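You operate a simulated robot arm through the tools that you are given. There is no shell and no other tool.

Carry out the task below with a simulated robot arm. There is one attempt and no reset: what you move stays moved.

## Task
Skim the floating flake into the green basket on the wire rack.
Fine: none shows on the water, four fifths or more of it end in the basket; shut the rinse tub valve first, stand the basket on the rack and put the skimmer back.

It is judged by the outcome, as a careful person would: the job done as asked, and still so three seconds after it is handed in. It fails if anything else is knocked over, pushed out of place, dropped, spilled or broken.

## Robot
A 6-joint arm with a two-finger gripper, fixed in place. Base frame: the origin is on the floor under the middle of its stand, x ahead of it, y to its left, z up. Lengths are in mm, angles in rad, forces in N, time in s.
It reaches about 1572 mm from its shoulder. Its first joint turns from -2.897 to 2.897 rad. Payload 2.45 kg.
The TCP is the grasp point between the finger pads, 20 mm short of the fingertips. In the tool frame z runs along the fingers and y along their closing line. The gripper opens to 140 mm; its body begins 168 mm behind the TCP.
Orientation is told as [roll, pitch, yaw] about the base's x, y, z axes, in that order, counted from this pose: with the fingers straight down and closing along the base's y, the tool's x points along the base's -x, its y along +y and its z along -z.

## Interface
- The arm moves only by the tool step_arm. Its argument "targets" is a list of rows, each an object of numbers (a shift or turn left out is 0, a gripper value left out holds the last): "dx", "dy", "dz": the shift along the tool's x, y, z in mm; "wx", "wy", "wz": the turn, a rotation vector about the tool's x, y, z in rad; "hand": the opening, from 0 (shut) to 1 (fully open). In form: [{"dx": .., "dy": .., "dz": .., "wx": .., "wy": .., "wz": .., "hand": ..}, ...]. A call has 1 to 20 rows; each row shifts and turns the commanded pose from where the row before left it, along the tool's axes as they then stand. Each row takes 0.2 s and may step no farther than 50 mm and 0.15 rad from the row before; otherwise, or with a gripper value out of range, the whole call is refused. A pose out of reach is approached as far as the arm can. The call stops where the force on the tool passes 60 N (or 10 N more than at its start, if that is more) or the arm is blocked; 0.2 s more then pass. The fingers move at their own pace (about 45 mm/s each) and stop on an object; they squeeze with about 37 N. The grip force told is the motor's: it shows also when the fingers shut on nothing. Time passes only in rows, and 0.2 s behind the last, so rows that do not move let the fingers close. The reply holds the time, the measured pose of the TCP, the force on the tool along the base axes, the opening and the grip force, in the units named above and with some noise, with the torque about the TCP (base axes, N m) and any sound that the robot's microphone picked up, and new pictures: "views" is both (left out), scene, wrist or none.
- Cameras (640 x 400 px; columns grow to the right, rows downward): "scene" is fixed at [220.9, -499.6, 1433.9]; the picture's right is [0.84, -0.54, 0.00], its down [-0.23, -0.35, -0.91] and it looks along [0.49, 0.76, -0.42] (base axes); focal length 342 px, centre (320, 200). "wrist" rides on the gripper at [78, 11, -209] in the tool frame; the picture's right is [-0.14, 0.99, 0.00], its down [-0.92, -0.13, -0.37] and it looks along [-0.37, -0.05, 0.93] (tool axes); focal length 280 px, centre (320, 200). There is no depth. A picture from a camera that has moved, and an enlarged one, comes with that camera's place and axes in the base frame and with its lens.
- close_up(camera, box): a new picture of the part [left, top, right, bottom] of that camera's present view, enlarged. No time passes.
- sign_off(): hands the job in; it is judged then, once.

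Places have to be worked out from the pictures, the camera data and where the tool is seen. Open the gripper and draw the arm clear of the work before you hand the job in, unless the task says otherwise.

The tools are called after "Call:" as a command line: name --argument value ..., lists and objects as JSON in quotes. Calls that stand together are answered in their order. step_arm: Moves the arm, as the interface text tells. Its arguments: {"type":"object","properties":{"targets":{"type":"array","items":{"type":"object","properties":{"dx":{"type":"number"},"dy":{"type":"number"},"dz":{"type":"number"},"wx":{"type":"number"},"wy":{"type":"number"},"wz":{"type":"number"},"hand":{"type":"number"}}}},"views":{"type":"string","enum":["both","scene","wrist","none"]}},"required":["targets"]} The other tools are called the same way: close_up (camera, box) takes an enlarged picture of a part of a camera's view; sign_off () hands the job in.

At the start:

```text
time_s: 0.0
ee_pos: [625.8, 255.1, 1095.0]
tool_rot: [-0.001, 0.001, 0.0]
force: [-0.1, 0.5, 0.7]
ft_torque: [0.02, 0.02, -0.02]
width: 140.0
grip_force: 0.1
```

scene: 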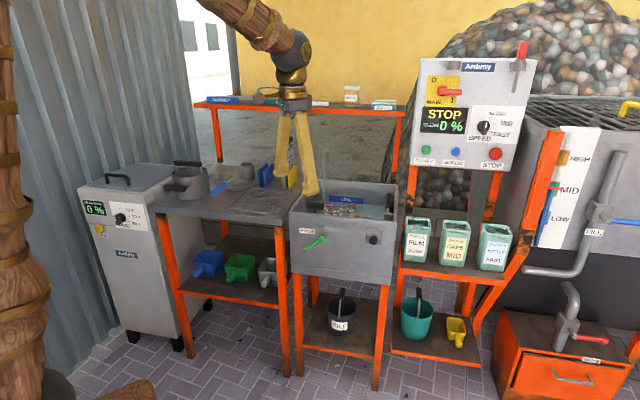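
wrist: 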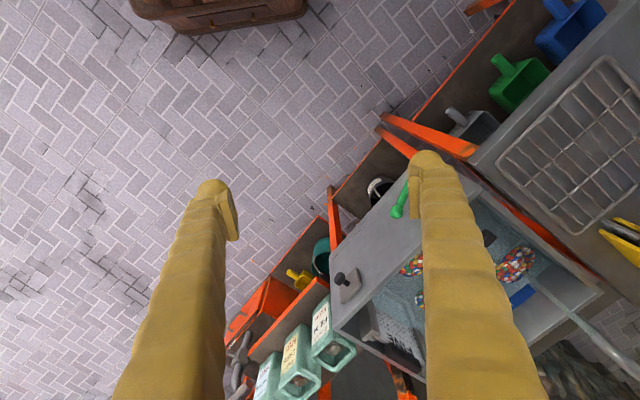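

I start by looking closely at the tub, rack and shelves to find the valve, skimmer and basket.

Call:
close_up --camera "scene" --box '[270, 140, 410, 290]'

Call:
close_up --camera "scene" --box '[160, 140, 320, 240]'

Call:
close_up --camera "wrist" --box '[320, 140, 640, 400]'

Call:
close_up --camera "scene" --box '[180, 60, 420, 150]'

```text
2.67 times, centred on (340, 215) of scene
camera zoom: at [220.9, -499.6, 1433.9], right [0.84, -0.54, 0.0], down [-0.23, -0.35, -0.91], along [0.49, 0.76, -0.42], focal length 912 px, centre (267, 160)
```

zoom: 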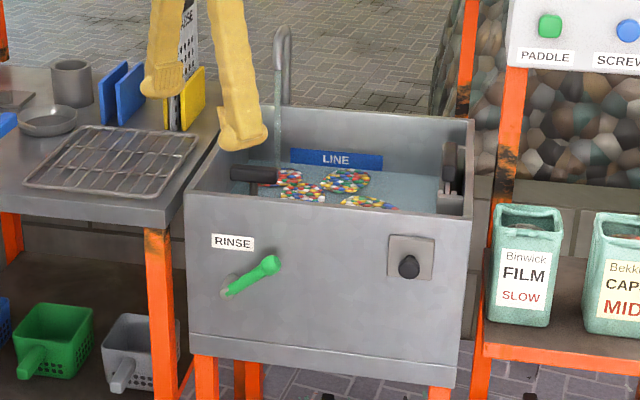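

```text
4.00 times, centred on (240, 190) of scene
camera zoom: at [220.9, -499.6, 1433.9], right [0.84, -0.54, 0.0], down [-0.23, -0.35, -0.91], along [0.49, 0.76, -0.42], focal length 1367 px, centre (640, 240)
```

zoom: 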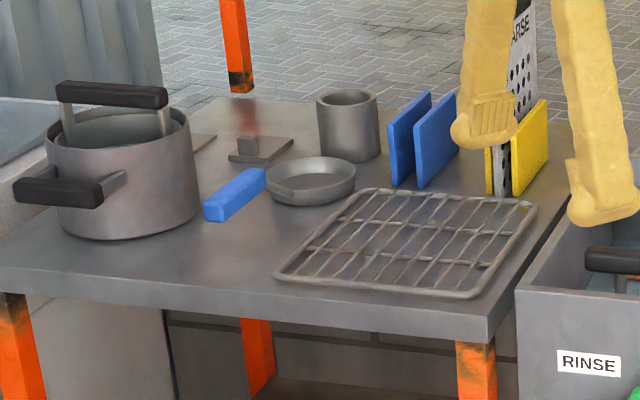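

```text
1.54 times, centred on (480, 270) of wrist
camera zoom: at [548.9, 264.6, 1304.1], right [0.14, 0.99, 0.0], down [0.92, -0.13, 0.37], along [0.37, -0.05, -0.93], focal length 431 px, centre (74, 92)
```

zoom: 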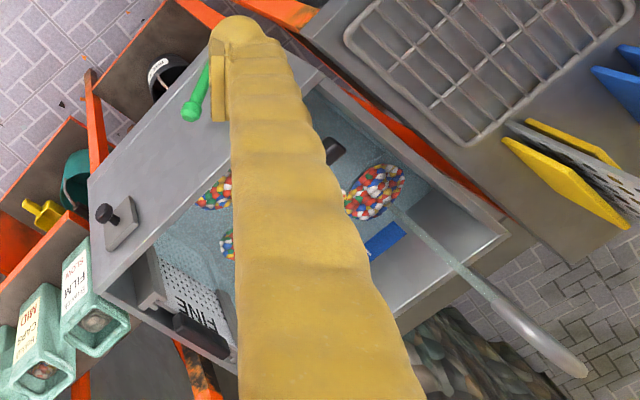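

```text
2.67 times, centred on (300, 105) of scene
camera zoom: at [220.9, -499.6, 1433.9], right [0.84, -0.54, 0.0], down [-0.23, -0.35, -0.91], along [0.49, 0.76, -0.42], focal length 912 px, centre (373, 453)
```

zoom: 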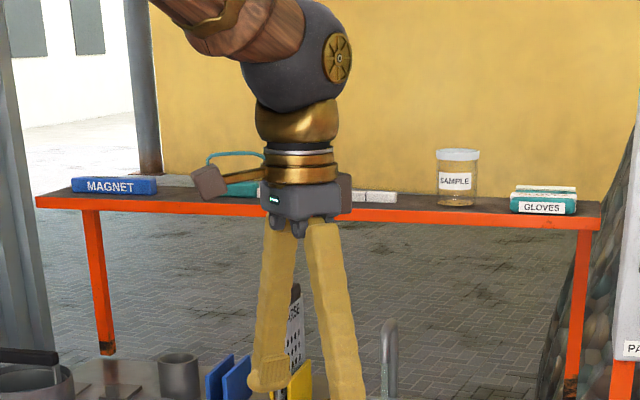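

The tub is about 45° turned, with the rim near z≈873, centre about (995, 489). The skimmer handle seems to lean over the back rim, top near (1034, 712, 1003). I raise the hand and turn it 45° to look squarely down on the tub.

Call:
step_arm --targets '[{"dx": -31.8, "dy": 14.8, "dz": -21}, {"dx": -31.8, "dy": 14.8, "dz": -21}, {"dx": -31.8, "dy": 14.8, "dz": -21}, {"dx": -31.8, "dy": 14.8, "dz": -21}, {"dx": -31.8, "dy": 14.8, "dz": -21}, {"wz": -0.131}, {"wz": -0.131}, {"wz": -0.131}, {"wz": -0.131}, {"wz": -0.131}, {"wz": -0.131}, {}]' --views "both"

```text
time_s: 2.6
ee_pos: [785.8, 328.4, 1200.6]
tool_rot: [0.001, 0.0, 0.788]
force: [-0.6, -0.2, 0.0]
ft_torque: [-0.01, -0.02, 0.04]
width: 139.9
grip_force: 0.1
camera wrist: at [723.3, 280.1, 1409.7], right [-0.61, 0.8, 0.0], down [0.74, 0.56, 0.37], along [0.29, 0.22, -0.93], focal length 280 px, centre (320, 200)
```

scene: 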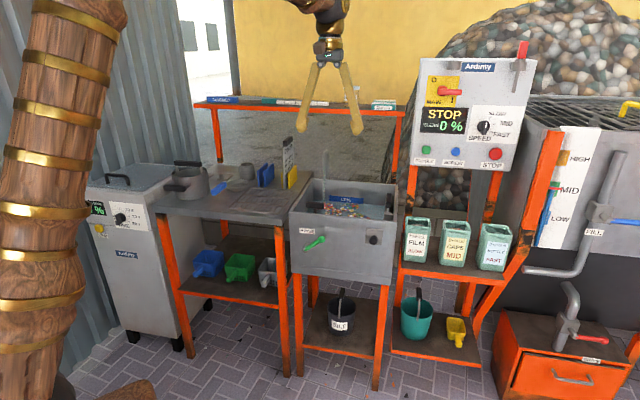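
wrist: 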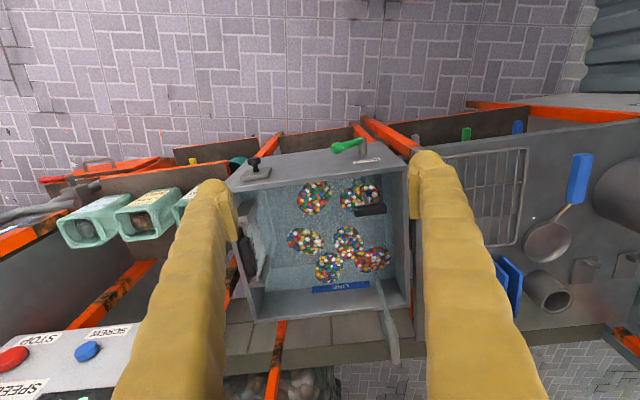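

Call:
close_up --camera "wrist" --box '[220, 130, 420, 370]'

Call:
close_up --camera "scene" --box '[280, 150, 400, 225]'

Call:
close_up --camera "scene" --box '[180, 210, 320, 310]'

Call:
close_up --camera "scene" --box '[285, 215, 400, 290]'

```text
1.67 times, centred on (320, 250) of wrist
camera zoom: at [723.3, 280.1, 1409.7], right [-0.61, 0.8, 0.0], down [0.74, 0.56, 0.37], along [0.29, 0.22, -0.93], focal length 467 px, centre (320, 117)
```

zoom: 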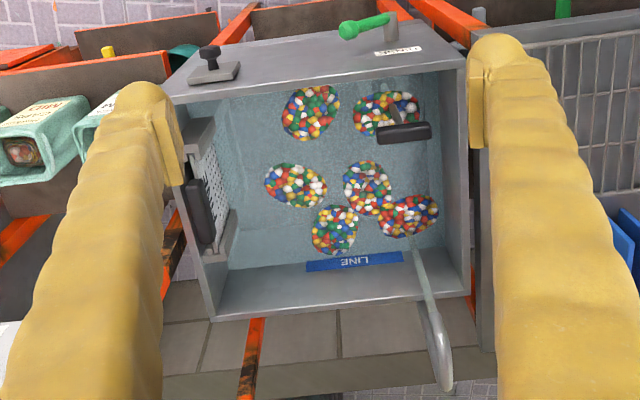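

```text
5.33 times, centred on (340, 188) of scene
camera zoom: at [220.9, -499.6, 1433.9], right [0.84, -0.54, 0.0], down [-0.23, -0.35, -0.91], along [0.49, 0.76, -0.42], focal length 1823 px, centre (213, 267)
```

zoom: 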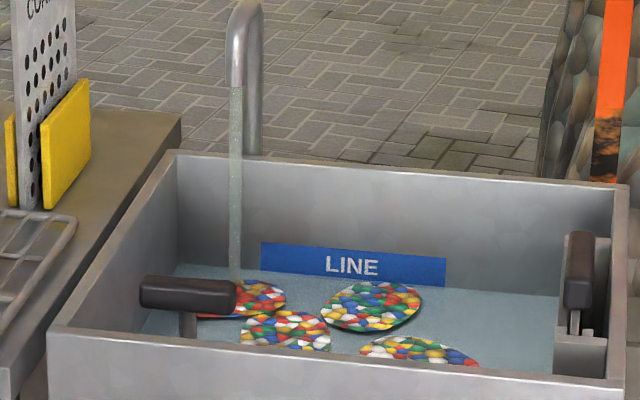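

```text
4.00 times, centred on (250, 260) of scene
camera zoom: at [220.9, -499.6, 1433.9], right [0.84, -0.54, 0.0], down [-0.23, -0.35, -0.91], along [0.49, 0.76, -0.42], focal length 1367 px, centre (600, -40)
```

zoom: 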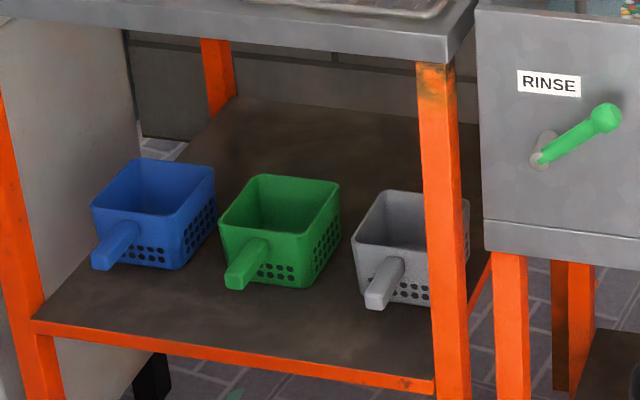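

```text
5.33 times, centred on (342, 252) of scene
camera zoom: at [220.9, -499.6, 1433.9], right [0.84, -0.54, 0.0], down [-0.23, -0.35, -0.91], along [0.49, 0.76, -0.42], focal length 1823 px, centre (200, -80)
```

zoom: 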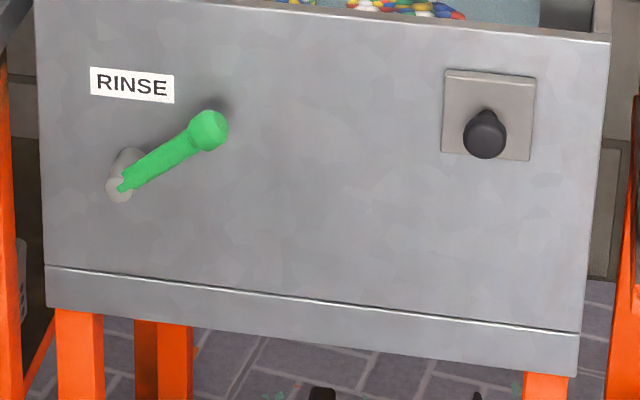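

The hooked thing is a faucet whose water stream runs into the tub at about (955, 630); the green RINSE lever controls it. A plate marked FINE with a black handle sits in a bracket on the right wall, and there is a black T-handle at front left. I go lower to look closer at both.

Call:
step_arm --targets '[{"dx": -25, "dz": 40}, {"dx": -25, "dz": 40}, {"dx": -25, "dz": 40}, {"dx": -25, "dz": 30}, {}]' --views "wrist"

Call:
close_up --camera "wrist" --box '[200, 80, 440, 250]'

Call:
close_up --camera "wrist" --box '[200, 200, 440, 370]'

```text
time_s: 3.8
ee_pos: [855.3, 399.7, 1047.6]
tool_rot: [0.0, -0.001, 0.788]
force: [-0.3, 0.4, 0.0]
ft_torque: [-0.01, 0.01, 0.0]
width: 140.0
grip_force: 0.1
camera wrist: at [792.8, 351.7, 1257.7], right [-0.6, 0.8, 0.0], down [0.74, 0.56, 0.37], along [0.29, 0.22, -0.93], focal length 280 px, centre (320, 200)
```

wrist: 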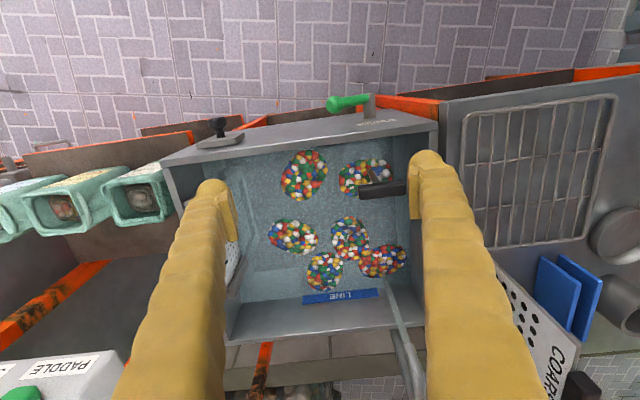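

```text
2.35 times, centred on (320, 165) of wrist
camera zoom: at [792.8, 351.7, 1257.7], right [-0.6, 0.8, 0.0], down [0.74, 0.56, 0.37], along [0.29, 0.22, -0.93], focal length 660 px, centre (320, 282)
```

zoom: 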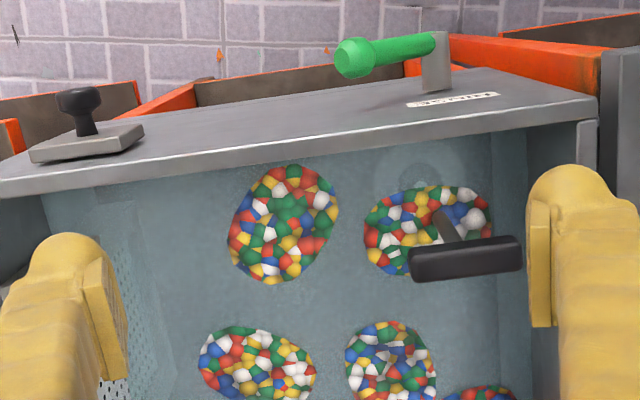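

```text
2.35 times, centred on (320, 285) of wrist
camera zoom: at [792.8, 351.7, 1257.7], right [-0.6, 0.8, 0.0], down [0.74, 0.56, 0.37], along [0.29, 0.22, -0.93], focal length 660 px, centre (320, 0)
```

zoom: 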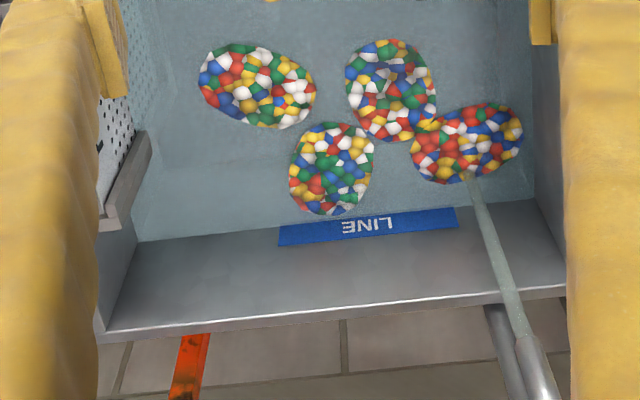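

The T-handle stands on a stem over a round drain, so it looks like a plug; the FINE perforated plate in the bracket on the right wall looks like the skimmer. I shift right to view that plate between the fingers.

Call:
step_arm --targets '[{"dy": -45}, {"dy": -45}, {"dy": -45}, {}]' --views "wrist"

Call:
close_up --camera "wrist" --box '[200, 80, 440, 250]'

Call:
close_up --camera "wrist" --box '[200, 200, 440, 370]'

```text
time_s: 4.8
ee_pos: [951.7, 302.8, 1048.8]
tool_rot: [-0.001, 0.0, 0.787]
force: [0.5, -0.6, -1.1]
ft_torque: [-0.03, 0.0, 0.01]
width: 140.2
grip_force: 0.0
camera wrist: at [889.2, 254.0, 1259.5], right [-0.6, 0.8, 0.0], down [0.74, 0.56, 0.37], along [0.29, 0.22, -0.93], focal length 280 px, centre (320, 200)
```

wrist: 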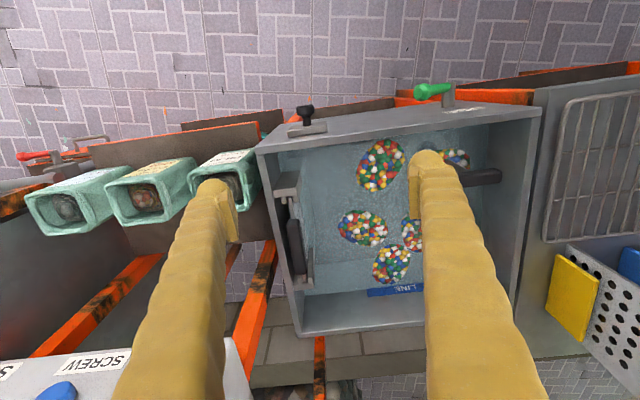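

```text
2.35 times, centred on (320, 165) of wrist
camera zoom: at [889.2, 254.0, 1259.5], right [-0.6, 0.8, 0.0], down [0.74, 0.56, 0.37], along [0.29, 0.22, -0.93], focal length 660 px, centre (320, 282)
```

zoom: 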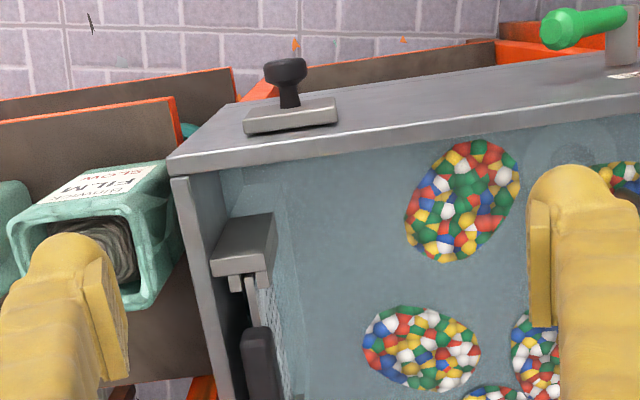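

```text
2.35 times, centred on (320, 285) of wrist
camera zoom: at [889.2, 254.0, 1259.5], right [-0.6, 0.8, 0.0], down [0.74, 0.56, 0.37], along [0.29, 0.22, -0.93], focal length 660 px, centre (320, 0)
```

zoom: 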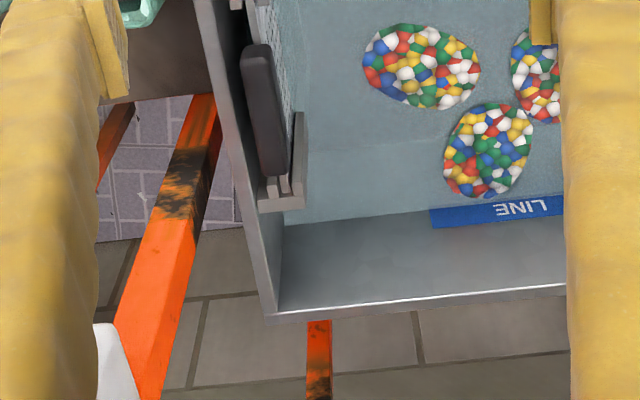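

The FINE plate sits in slots like an outlet screen, so it may not be the skimmer. The round dish with a blue handle on the table beside the rack is another candidate; I move left and up to look at the table and shelf.

Call:
close_up --camera "scene" --box '[190, 85, 410, 125]'

Call:
step_arm --targets '[{"dz": -40, "dy": 30}, {"dz": -40, "dy": 30}, {"dy": 50}, {"dy": 50}, {"dy": 50}, {"dy": 50}, {"dy": 50}, {"dy": 50}, {"dy": 50}, {"dy": 50}, {}]' --views "both"

```text
2.91 times, centred on (300, 105) of scene
camera zoom: at [220.9, -499.6, 1433.9], right [0.84, -0.54, 0.0], down [-0.23, -0.35, -0.91], along [0.49, 0.76, -0.42], focal length 994 px, centre (378, 476)
```

zoom: 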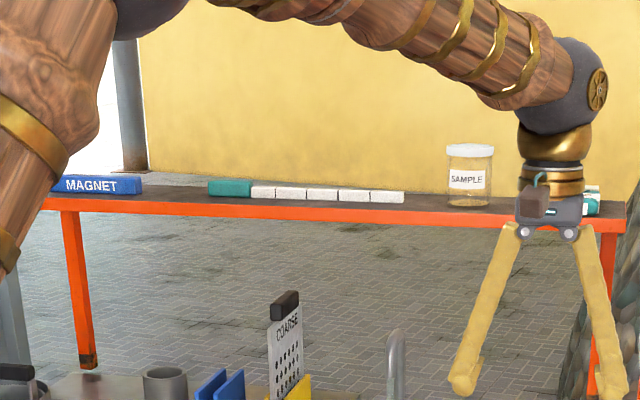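

```text
time_s: 7.2
ee_pos: [625.2, 626.4, 1130.4]
tool_rot: [0.0, 0.0, 0.787]
force: [-0.2, 0.3, 0.1]
ft_torque: [0.0, 0.0, 0.0]
width: 140.1
grip_force: 0.0
camera wrist: at [563.8, 578.8, 1340.0], right [-0.6, 0.8, 0.0], down [0.74, 0.56, 0.37], along [0.29, 0.22, -0.93], focal length 280 px, centre (320, 200)
```

scene: 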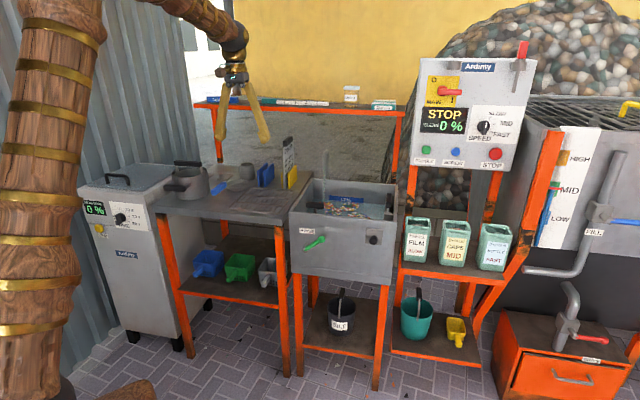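
wrist: 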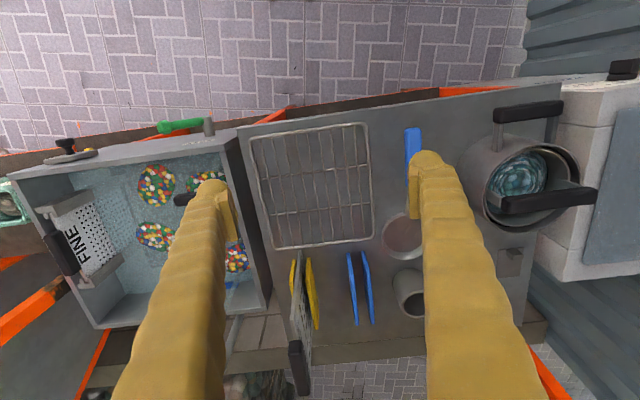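

Call:
close_up --camera "wrist" --box '[230, 110, 420, 260]'

Call:
close_up --camera "wrist" --box '[260, 230, 430, 400]'

Call:
close_up --camera "wrist" --box '[0, 110, 200, 310]'

Call:
close_up --camera "scene" --box '[200, 150, 320, 225]'

```text
2.67 times, centred on (325, 185) of wrist
camera zoom: at [563.8, 578.8, 1340.0], right [-0.6, 0.8, 0.0], down [0.74, 0.56, 0.37], along [0.29, 0.22, -0.93], focal length 748 px, centre (307, 240)
```

zoom: 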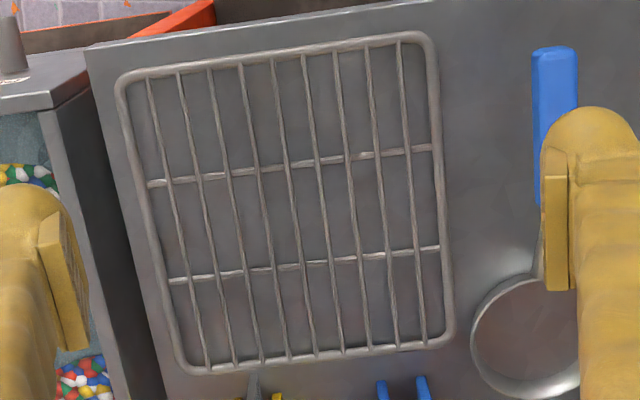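

```text
2.35 times, centred on (345, 315) of wrist
camera zoom: at [563.8, 578.8, 1340.0], right [-0.6, 0.8, 0.0], down [0.74, 0.56, 0.37], along [0.29, 0.22, -0.93], focal length 660 px, centre (261, -71)
```

zoom: 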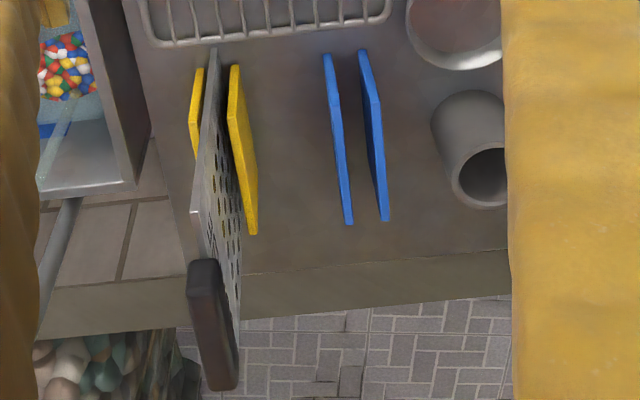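

```text
2.00 times, centred on (100, 210) of wrist
camera zoom: at [563.8, 578.8, 1340.0], right [-0.6, 0.8, 0.0], down [0.74, 0.56, 0.37], along [0.29, 0.22, -0.93], focal length 561 px, centre (760, 180)
```

zoom: 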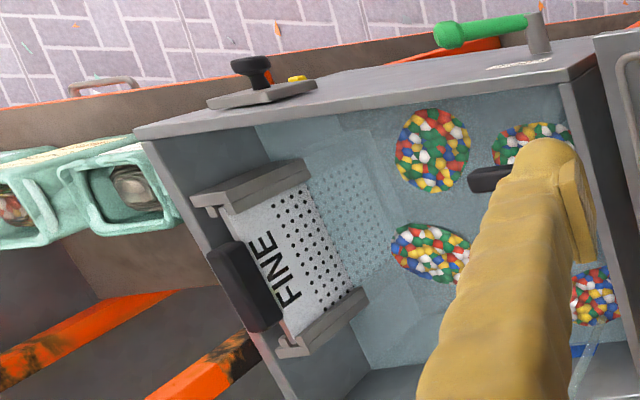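

```text
5.33 times, centred on (260, 188) of scene
camera zoom: at [220.9, -499.6, 1433.9], right [0.84, -0.54, 0.0], down [-0.23, -0.35, -0.91], along [0.49, 0.76, -0.42], focal length 1823 px, centre (640, 267)
```

zoom: 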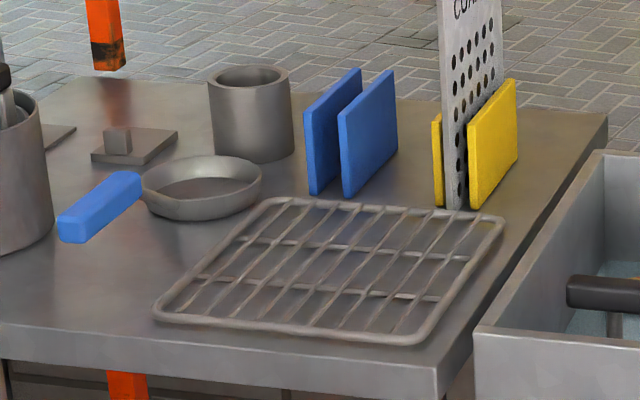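

The COARSE plate stands in a yellow slot stand, FINE hangs in brackets in the tub; the blue-handled dish sits at about (674, 865, 862). I look at the dish more closely to decide which is the skimmer.

Call:
step_arm --targets '[{"dy": 45, "dz": 30}, {"dy": 45, "dz": 40}, {"dy": 10, "dz": 40}, {}]' --views "wrist"

Call:
close_up --camera "wrist" --box '[240, 80, 420, 400]'

```text
refused: row 1 steps farther than a row can; nothing moved
```

```text
1.25 times, centred on (330, 240) of wrist
camera zoom: at [563.8, 578.8, 1340.0], right [-0.6, 0.8, 0.0], down [0.74, 0.56, 0.37], along [0.29, 0.22, -0.93], focal length 350 px, centre (308, 150)
```

zoom: 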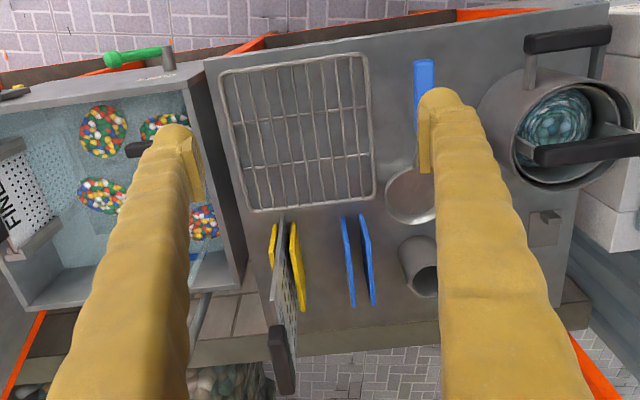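

The row was too long; I repeat it with smaller steps.

Call:
step_arm --targets '[{"dy": 33, "dz": 30}, {"dy": 33, "dz": 35}, {"dy": 34, "dz": 35}, {}]' --views "wrist"

Call:
close_up --camera "wrist" --box '[240, 100, 440, 260]'

Call:
close_up --camera "wrist" --box '[240, 200, 440, 360]'

```text
time_s: 8.2
ee_pos: [554.3, 698.8, 1028.7]
tool_rot: [0.001, 0.0, 0.787]
force: [-0.5, 0.1, 0.1]
ft_torque: [0.0, 0.02, 0.0]
width: 140.2
grip_force: 0.1
camera wrist: at [492.5, 651.2, 1238.6], right [-0.6, 0.8, 0.0], down [0.74, 0.56, 0.37], along [0.29, 0.22, -0.93], focal length 280 px, centre (320, 200)
```

wrist: 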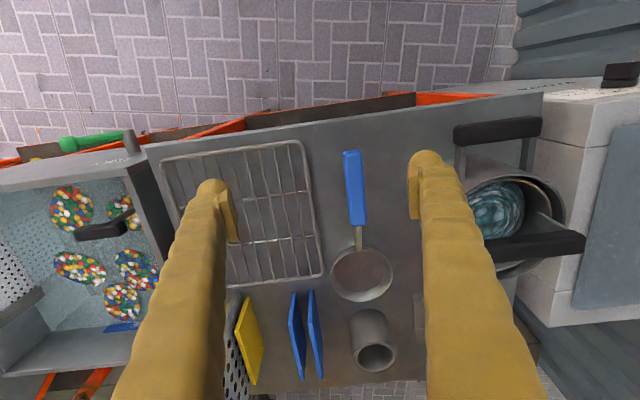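

```text
2.50 times, centred on (340, 180) of wrist
camera zoom: at [492.5, 651.2, 1238.6], right [-0.6, 0.8, 0.0], down [0.74, 0.56, 0.37], along [0.29, 0.22, -0.93], focal length 701 px, centre (270, 250)
```

zoom: 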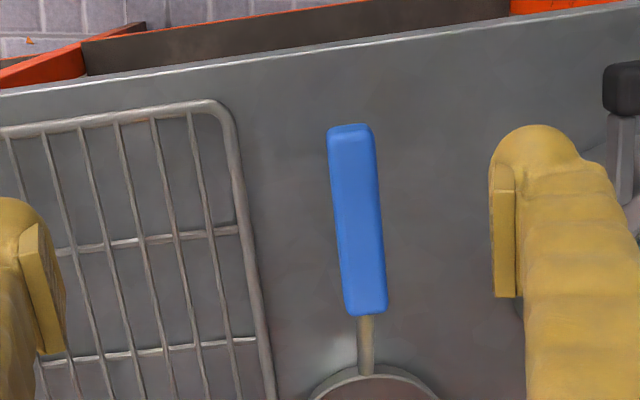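

```text
2.50 times, centred on (340, 280) of wrist
camera zoom: at [492.5, 651.2, 1238.6], right [-0.6, 0.8, 0.0], down [0.74, 0.56, 0.37], along [0.29, 0.22, -0.93], focal length 701 px, centre (270, 0)
```

zoom: 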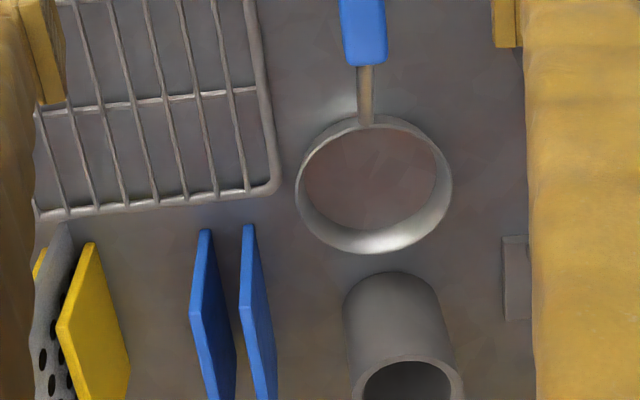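

The blue-handled dish is a shallow ring about 100 mm wide with a mesh floor — this is the skimmer. The green basket is on the shelf below. First comes the valve, so I look closely at its lever and face.

Call:
close_up --camera "scene" --box '[296, 222, 336, 258]'

Call:
close_up --camera "wrist" --box '[40, 110, 160, 190]'

Call:
close_up --camera "scene" --box '[500, 120, 640, 300]'

Call:
close_up --camera "scene" --box '[490, 270, 640, 400]'

```text
11.11 times, centred on (316, 240) of scene
camera zoom: at [220.9, -499.6, 1433.9], right [0.84, -0.54, 0.0], down [-0.23, -0.35, -0.91], along [0.49, 0.76, -0.42], focal length 3798 px, centre (364, -244)
```

zoom: 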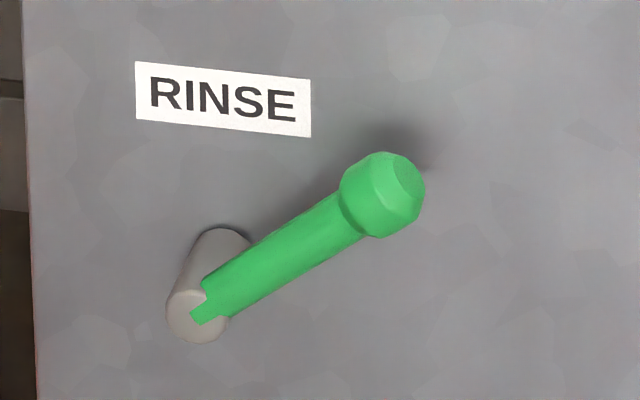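

```text
5.00 times, centred on (100, 150) of wrist
camera zoom: at [492.5, 651.2, 1238.6], right [-0.6, 0.8, 0.0], down [0.74, 0.56, 0.37], along [0.29, 0.22, -0.93], focal length 1402 px, centre (1420, 450)
```

zoom: 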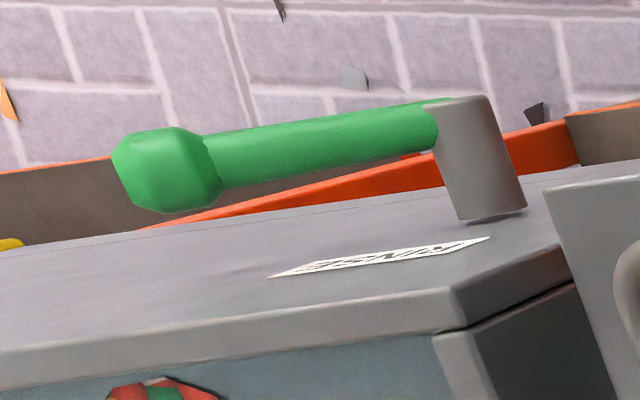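

```text
2.22 times, centred on (570, 210) of scene
camera zoom: at [220.9, -499.6, 1433.9], right [0.84, -0.54, 0.0], down [-0.23, -0.35, -0.91], along [0.49, 0.76, -0.42], focal length 760 px, centre (-236, 178)
```

zoom: 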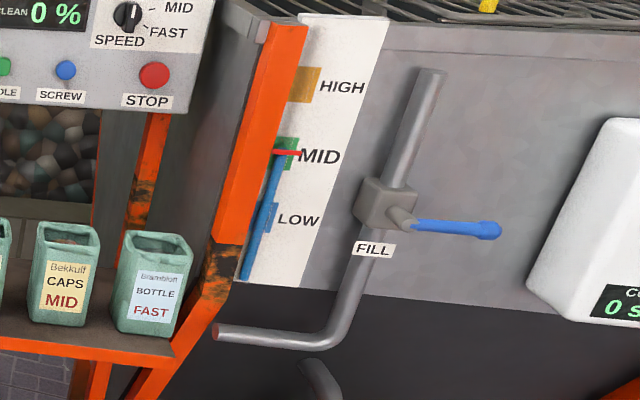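

```text
3.08 times, centred on (565, 335) of scene
camera zoom: at [220.9, -499.6, 1433.9], right [0.84, -0.54, 0.0], down [-0.23, -0.35, -0.91], along [0.49, 0.76, -0.42], focal length 1052 px, centre (-434, -215)
```

zoom: 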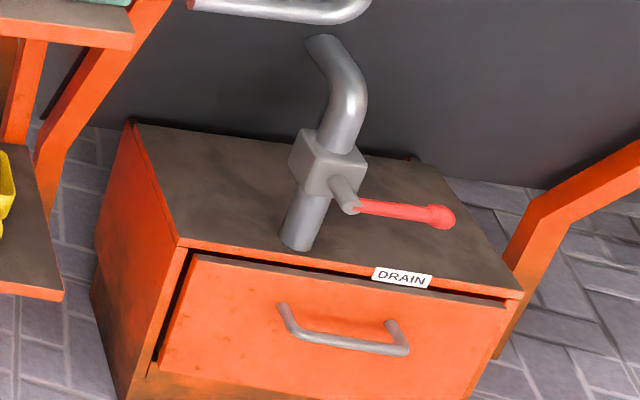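

The FILL and DRAIN levers sit crosswise (horizontal) when shut, while the RINSE lever is about 40° up and water is running, so shutting means pushing it down to horizontal. I place its pivot at (751, 427, 735) and knob at (798, 385, 789); I close the fingers and move above the knob.

Call:
step_arm --targets '[{"dy": -44.7, "dx": 5.8, "hand": 0}, {"dy": -44.7, "dx": 5.8}, {"dy": -44.7, "dx": 5.8}, {"dy": -44.7, "dx": 5.8}, {"dy": -44.7, "dx": 5.8}, {"dy": -44.7, "dx": 5.8}, {"dy": -44.7, "dx": 5.8}, {"dy": -44.7, "dx": 5.8}, {"dy": -44.7, "dx": 5.8}, {}, {}]' --views "both"

```text
time_s: 10.6
ee_pos: [804.2, 377.2, 1027.5]
tool_rot: [0.0, -0.001, 0.788]
force: [0.4, -0.2, 1.4]
ft_torque: [0.01, 0.01, 0.0]
width: 0.0
grip_force: 29.2
camera wrist: at [741.8, 329.1, 1237.9], right [-0.6, 0.8, 0.0], down [0.74, 0.56, 0.37], along [0.29, 0.22, -0.93], focal length 280 px, centre (320, 200)
```

scene: 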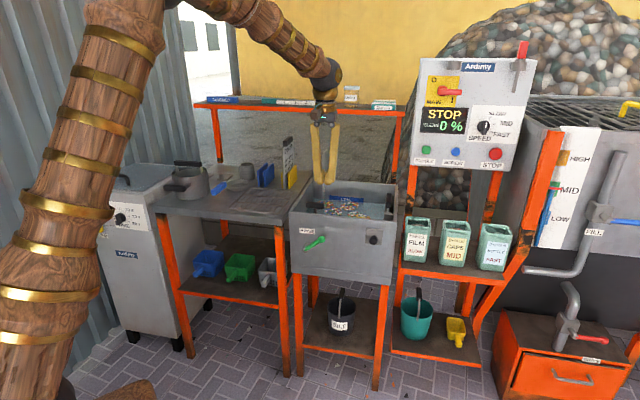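
wrist: 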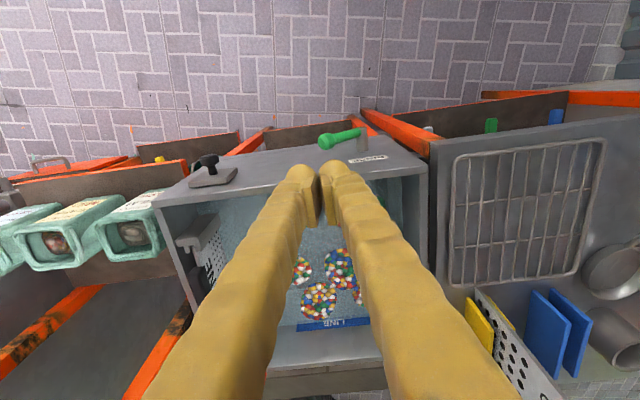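

The knob lies right below the closed fingertips, slightly to the left side of them. I lower in front of the tub face and press the lever down towards horizontal, watching the force.

Call:
step_arm --targets '[{"dz": 45}, {"dz": 45}, {"dz": 45}, {"dz": 45}, {"dz": 15}, {}]' --views "scene"

Call:
close_up --camera "scene" --box '[280, 170, 400, 270]'

```text
time_s: 12.0
ee_pos: [804.5, 377.0, 833.3]
tool_rot: [0.001, 0.002, 0.787]
force: [0.2, 0.2, 0.1]
ft_torque: [0.01, 0.01, -0.02]
width: 0.1
grip_force: 29.1
```

scene: 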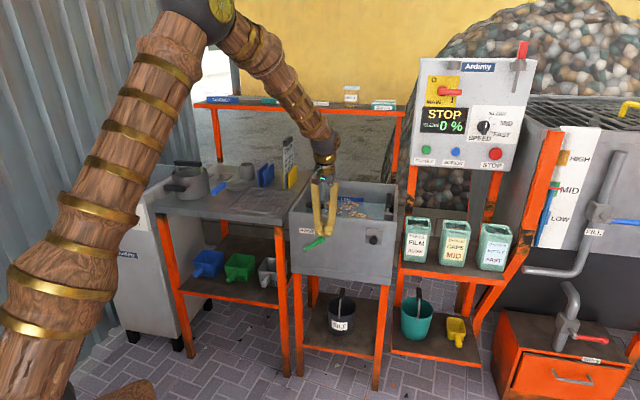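

```text
4.00 times, centred on (340, 220) of scene
camera zoom: at [220.9, -499.6, 1433.9], right [0.84, -0.54, 0.0], down [-0.23, -0.35, -0.91], along [0.49, 0.76, -0.42], focal length 1367 px, centre (240, 120)
```

zoom: 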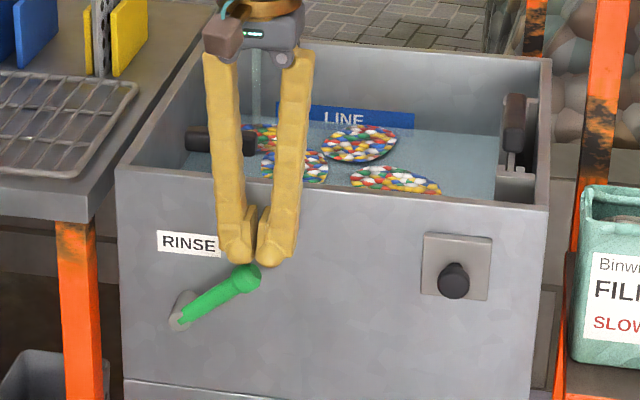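

The fingertips are just above the knob. I press down in small steps to about TCP z 770.

Call:
step_arm --targets '[{"dz": 10}, {"dz": 8}, {"dz": 8}, {"dz": 8}, {"dz": 8}, {"dz": 7}, {"dz": 7}, {"dz": 7}, {}]' --views "scene"

Call:
close_up --camera "scene" --box '[280, 170, 400, 270]'

```text
time_s: 13.1
ee_pos: [808.0, 376.1, 801.6]
tool_rot: [-0.006, -0.006, 0.785]
force: [-1.3, 0.0, 0.2]
ft_torque: [0.0, 0.04, 0.0]
width: 0.0
grip_force: 29.2
stopped in row 5: the force on the tool passed its limit at 69 N (the readings are from after the stop); the commanded pose is now the measured one
```

scene: 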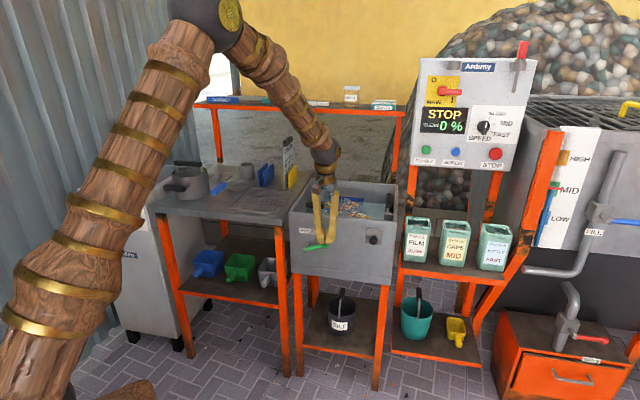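

```text
4.00 times, centred on (340, 220) of scene
camera zoom: at [220.9, -499.6, 1433.9], right [0.84, -0.54, 0.0], down [-0.23, -0.35, -0.91], along [0.49, 0.76, -0.42], focal length 1367 px, centre (240, 120)
```

zoom: 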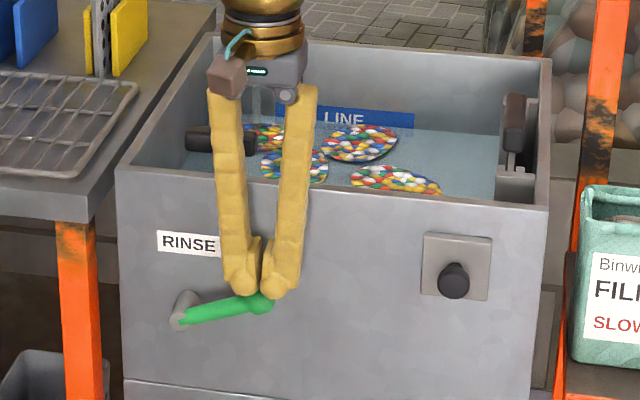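

The lever turned most of the way but the force limit stopped me about 17° above horizontal. I check whether the water still runs with the wrist view.

Call:
step_arm --targets '[{}]' --views "wrist"

Call:
close_up --camera "wrist" --box '[240, 80, 420, 260]'

Call:
close_up --camera "scene" --box '[310, 150, 360, 215]'

Call:
close_up --camera "scene" --box '[296, 222, 346, 262]'

```text
time_s: 13.5
ee_pos: [807.1, 374.3, 801.4]
tool_rot: [-0.003, -0.004, 0.785]
force: [0.6, -0.4, 0.2]
ft_torque: [-0.02, 0.0, -0.01]
width: 0.3
grip_force: 28.9
camera wrist: at [744.1, 327.2, 1010.6], right [-0.6, 0.8, 0.0], down [0.74, 0.56, 0.37], along [0.3, 0.22, -0.93], focal length 280 px, centre (320, 200)
```

wrist: 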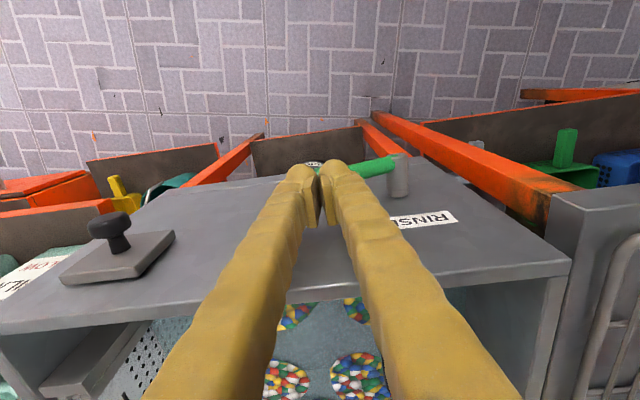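

```text
2.22 times, centred on (330, 170) of wrist
camera zoom: at [744.1, 327.2, 1010.6], right [-0.6, 0.8, 0.0], down [0.74, 0.56, 0.37], along [0.3, 0.22, -0.93], focal length 623 px, centre (298, 267)
```

zoom: 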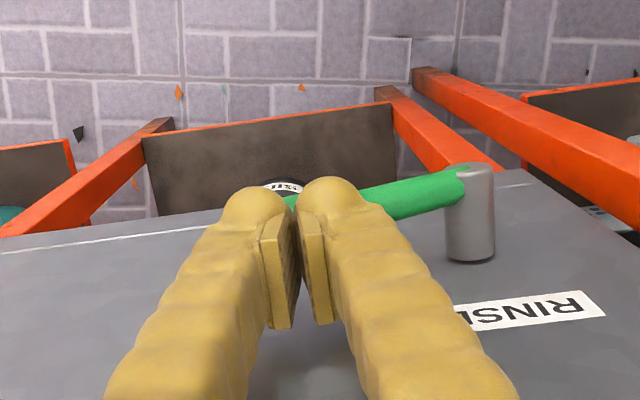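

```text
6.15 times, centred on (335, 182) of scene
camera zoom: at [220.9, -499.6, 1433.9], right [0.84, -0.54, 0.0], down [-0.23, -0.35, -0.91], along [0.49, 0.76, -0.42], focal length 2104 px, centre (228, 308)
```

zoom: 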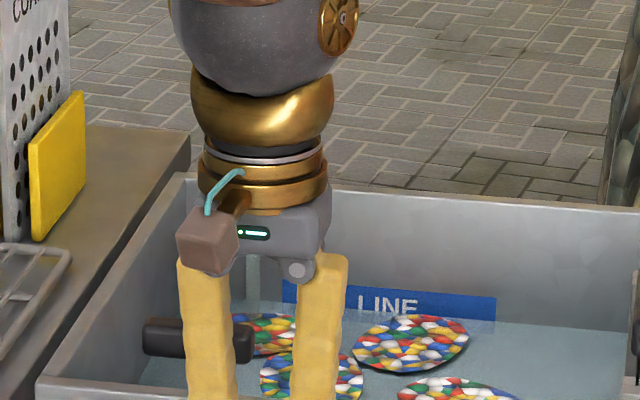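

```text
10.00 times, centred on (321, 242) of scene
camera zoom: at [220.9, -499.6, 1433.9], right [0.84, -0.54, 0.0], down [-0.23, -0.35, -0.91], along [0.49, 0.76, -0.42], focal length 3418 px, centre (310, -220)
```

zoom: 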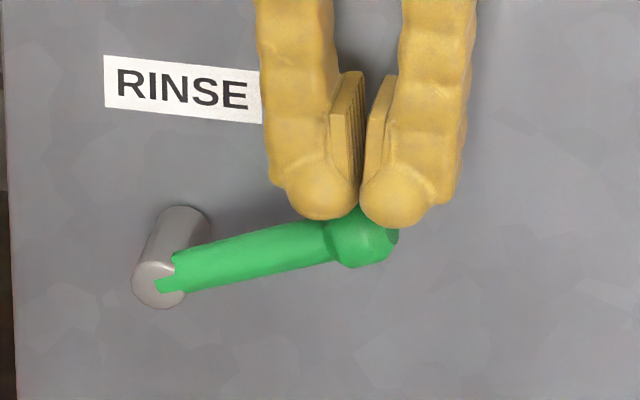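

The lever is at about 17° and the stream still seems to run, so it isn't shut yet. I press on more slowly, 3 mm per row.

Call:
step_arm --targets '[{"dz": 3}, {"dz": 3}, {"dz": 3}, {"dz": 3}, {"dz": 3}, {"dz": 3}, {"dz": 3}, {"dz": 3}, {"dz": 3}, {}]' --views "scene"

Call:
close_up --camera "scene" --box '[296, 222, 346, 262]'

Call:
close_up --camera "scene" --box '[310, 150, 360, 215]'

```text
time_s: 15.7
ee_pos: [806.6, 375.1, 773.5]
tool_rot: [-0.005, -0.005, 0.784]
force: [-0.2, 0.1, 0.1]
ft_torque: [-0.03, -0.02, 0.01]
width: 0.0
grip_force: 29.3
```

scene: 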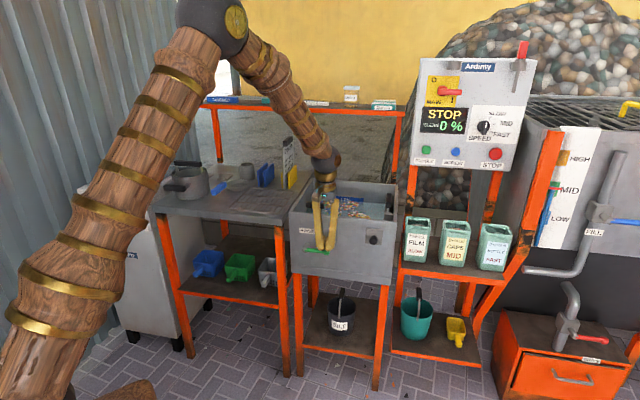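

```text
10.00 times, centred on (321, 242) of scene
camera zoom: at [220.9, -499.6, 1433.9], right [0.84, -0.54, 0.0], down [-0.23, -0.35, -0.91], along [0.49, 0.76, -0.42], focal length 3418 px, centre (310, -220)
```

zoom: 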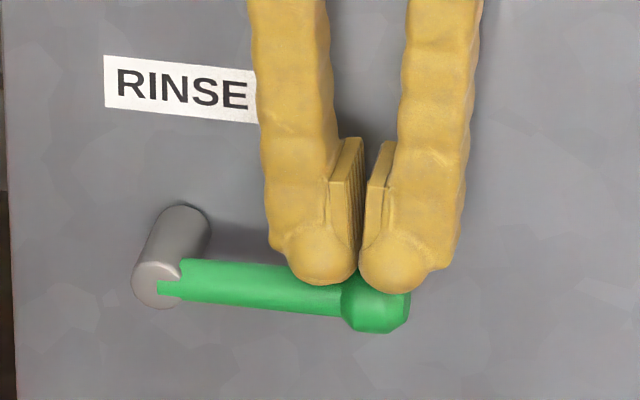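

```text
6.15 times, centred on (335, 182) of scene
camera zoom: at [220.9, -499.6, 1433.9], right [0.84, -0.54, 0.0], down [-0.23, -0.35, -0.91], along [0.49, 0.76, -0.42], focal length 2104 px, centre (228, 308)
```

zoom: 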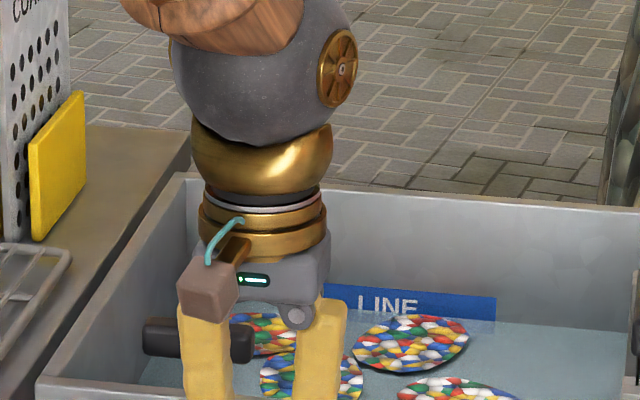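

The lever is now within a couple of degrees of horizontal. I press the last few millimetres, then raise to see whether the stream has stopped.

Call:
step_arm --targets '[{"dz": 2}, {"dz": 2}, {"dz": 2}, {"dz": 2}, {}]' --views "none"

Call:
step_arm --targets '[{"dz": -40}, {"dz": -50}, {"dz": -50}, {"dz": -50}, {}]' --views "both"

Call:
close_up --camera "scene" --box '[296, 222, 346, 262]'

Call:
close_up --camera "scene" --box '[290, 150, 400, 230]'

```text
time_s: 16.9
ee_pos: [808.9, 374.4, 770.4]
tool_rot: [-0.005, -0.006, 0.785]
force: [-8.0, -3.4, 27.9]
ft_torque: [-0.28, 0.01, -0.11]
width: 0.0
grip_force: 30.1
stopped in row 5: the force on the tool passed its limit at 61 N (the readings are from after the stop); the commanded pose is now the measured one
```

```text
time_s: 18.1
ee_pos: [808.0, 376.7, 959.4]
tool_rot: [-0.006, -0.005, 0.785]
force: [-0.7, -0.5, 0.2]
ft_torque: [-0.06, -0.02, 0.0]
width: 0.0
grip_force: 29.2
camera wrist: at [743.6, 329.1, 1167.8], right [-0.6, 0.8, 0.0], down [0.74, 0.56, 0.37], along [0.3, 0.22, -0.93], focal length 280 px, centre (320, 200)
```

scene: 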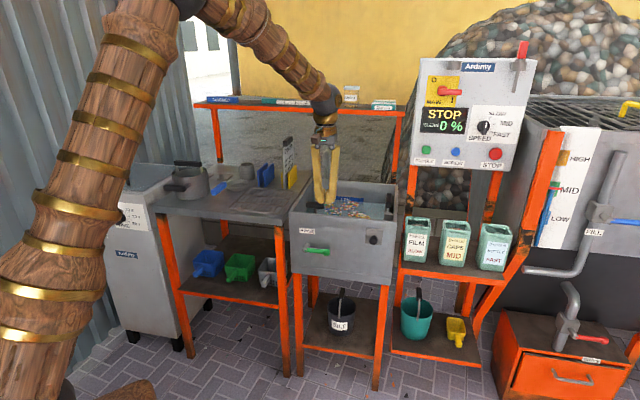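
wrist: 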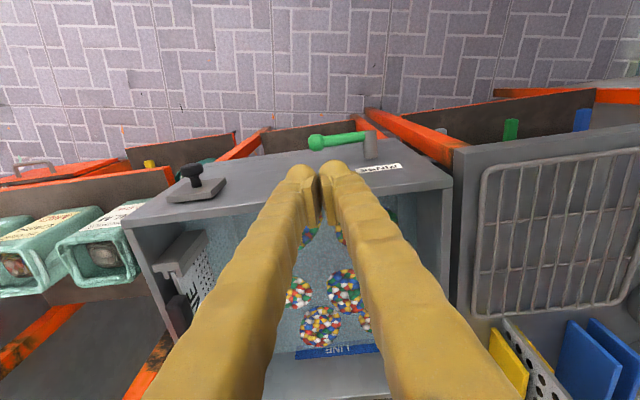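

```text
10.00 times, centred on (321, 242) of scene
camera zoom: at [220.9, -499.6, 1433.9], right [0.84, -0.54, 0.0], down [-0.23, -0.35, -0.91], along [0.49, 0.76, -0.42], focal length 3418 px, centre (310, -220)
```

zoom: 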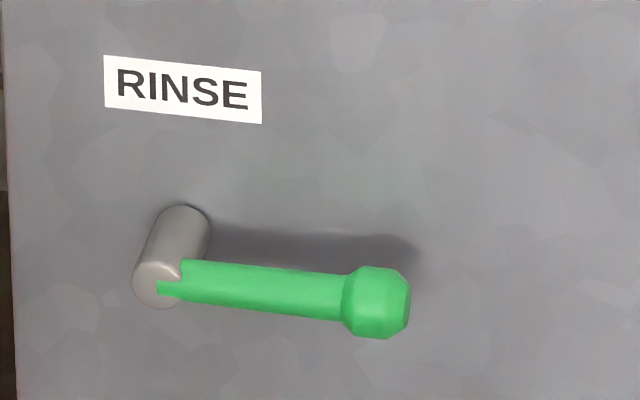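

```text
5.00 times, centred on (345, 190) of scene
camera zoom: at [220.9, -499.6, 1433.9], right [0.84, -0.54, 0.0], down [-0.23, -0.35, -0.91], along [0.49, 0.76, -0.42], focal length 1709 px, centre (195, 250)
```

zoom: 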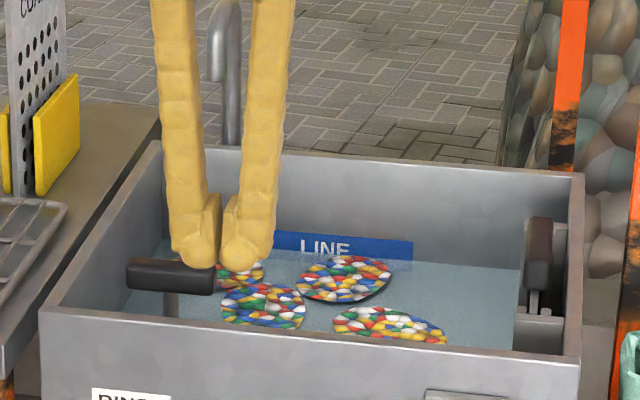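

The stream has stopped and the lever rests against its stop, horizontal: the valve is shut. Next is the green basket on the lower shelf at about f≈985 depth, z≈435; I back off, move left in front of the table, lower, and pitch the hand 45° forward to look at it.

Call:
step_arm --targets '[{"dy": 46, "dx": 15, "hand": 1}, {"dy": 46, "dx": 15}, {"dy": 46, "dx": 15}, {"dy": 46, "dx": 15}, {"dy": 46, "dx": 15}, {"dy": 46, "dx": 15}, {"dy": 46, "dx": 15}, {"dy": 46, "dx": 15}, {"dy": 46, "dx": 15}, {"dy": 25, "dx": 15}, {"dz": 48}, {"dz": 48}, {"dz": 48}, {"dz": 48}, {"dz": 48}, {"dz": 48}, {}]' --views "both"

```text
time_s: 21.7
ee_pos: [392.3, 579.7, 669.2]
tool_rot: [-0.005, -0.004, 0.786]
force: [-0.5, 0.0, 0.0]
ft_torque: [0.02, 0.01, 0.01]
width: 140.3
grip_force: 0.1
camera wrist: at [327.7, 532.3, 878.3], right [-0.6, 0.8, 0.0], down [0.74, 0.56, 0.37], along [0.3, 0.22, -0.93], focal length 280 px, centre (320, 200)
```

scene: 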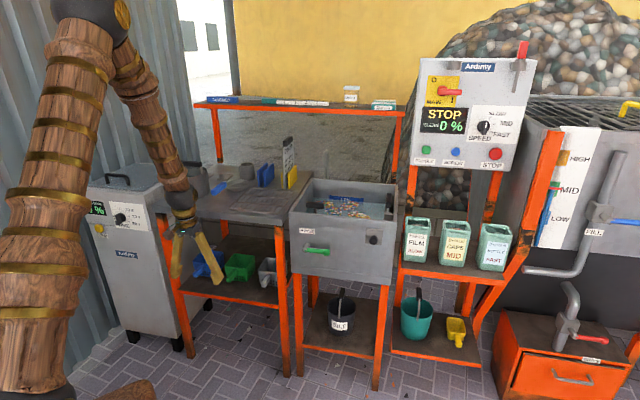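
wrist: 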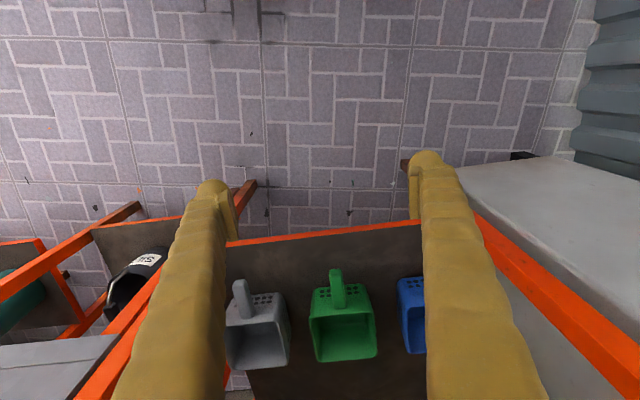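

Call:
close_up --camera "wrist" --box '[230, 215, 430, 400]'

Call:
close_up --camera "scene" --box '[180, 235, 290, 310]'

```text
2.16 times, centred on (330, 308) of wrist
camera zoom: at [327.7, 532.3, 878.3], right [-0.6, 0.8, 0.0], down [0.74, 0.56, 0.37], along [0.3, 0.22, -0.93], focal length 606 px, centre (298, -32)
```

zoom: 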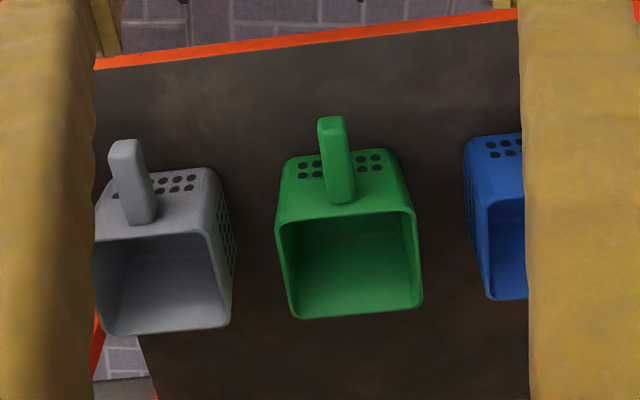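

```text
5.33 times, centred on (235, 272) of scene
camera zoom: at [220.9, -499.6, 1433.9], right [0.84, -0.54, 0.0], down [-0.23, -0.35, -0.91], along [0.49, 0.76, -0.42], focal length 1823 px, centre (773, -187)
```

zoom: 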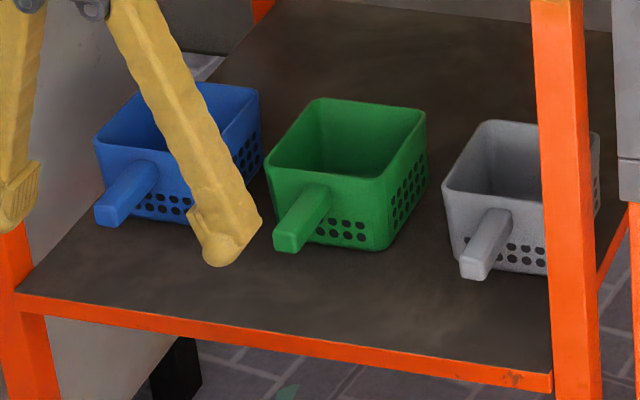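

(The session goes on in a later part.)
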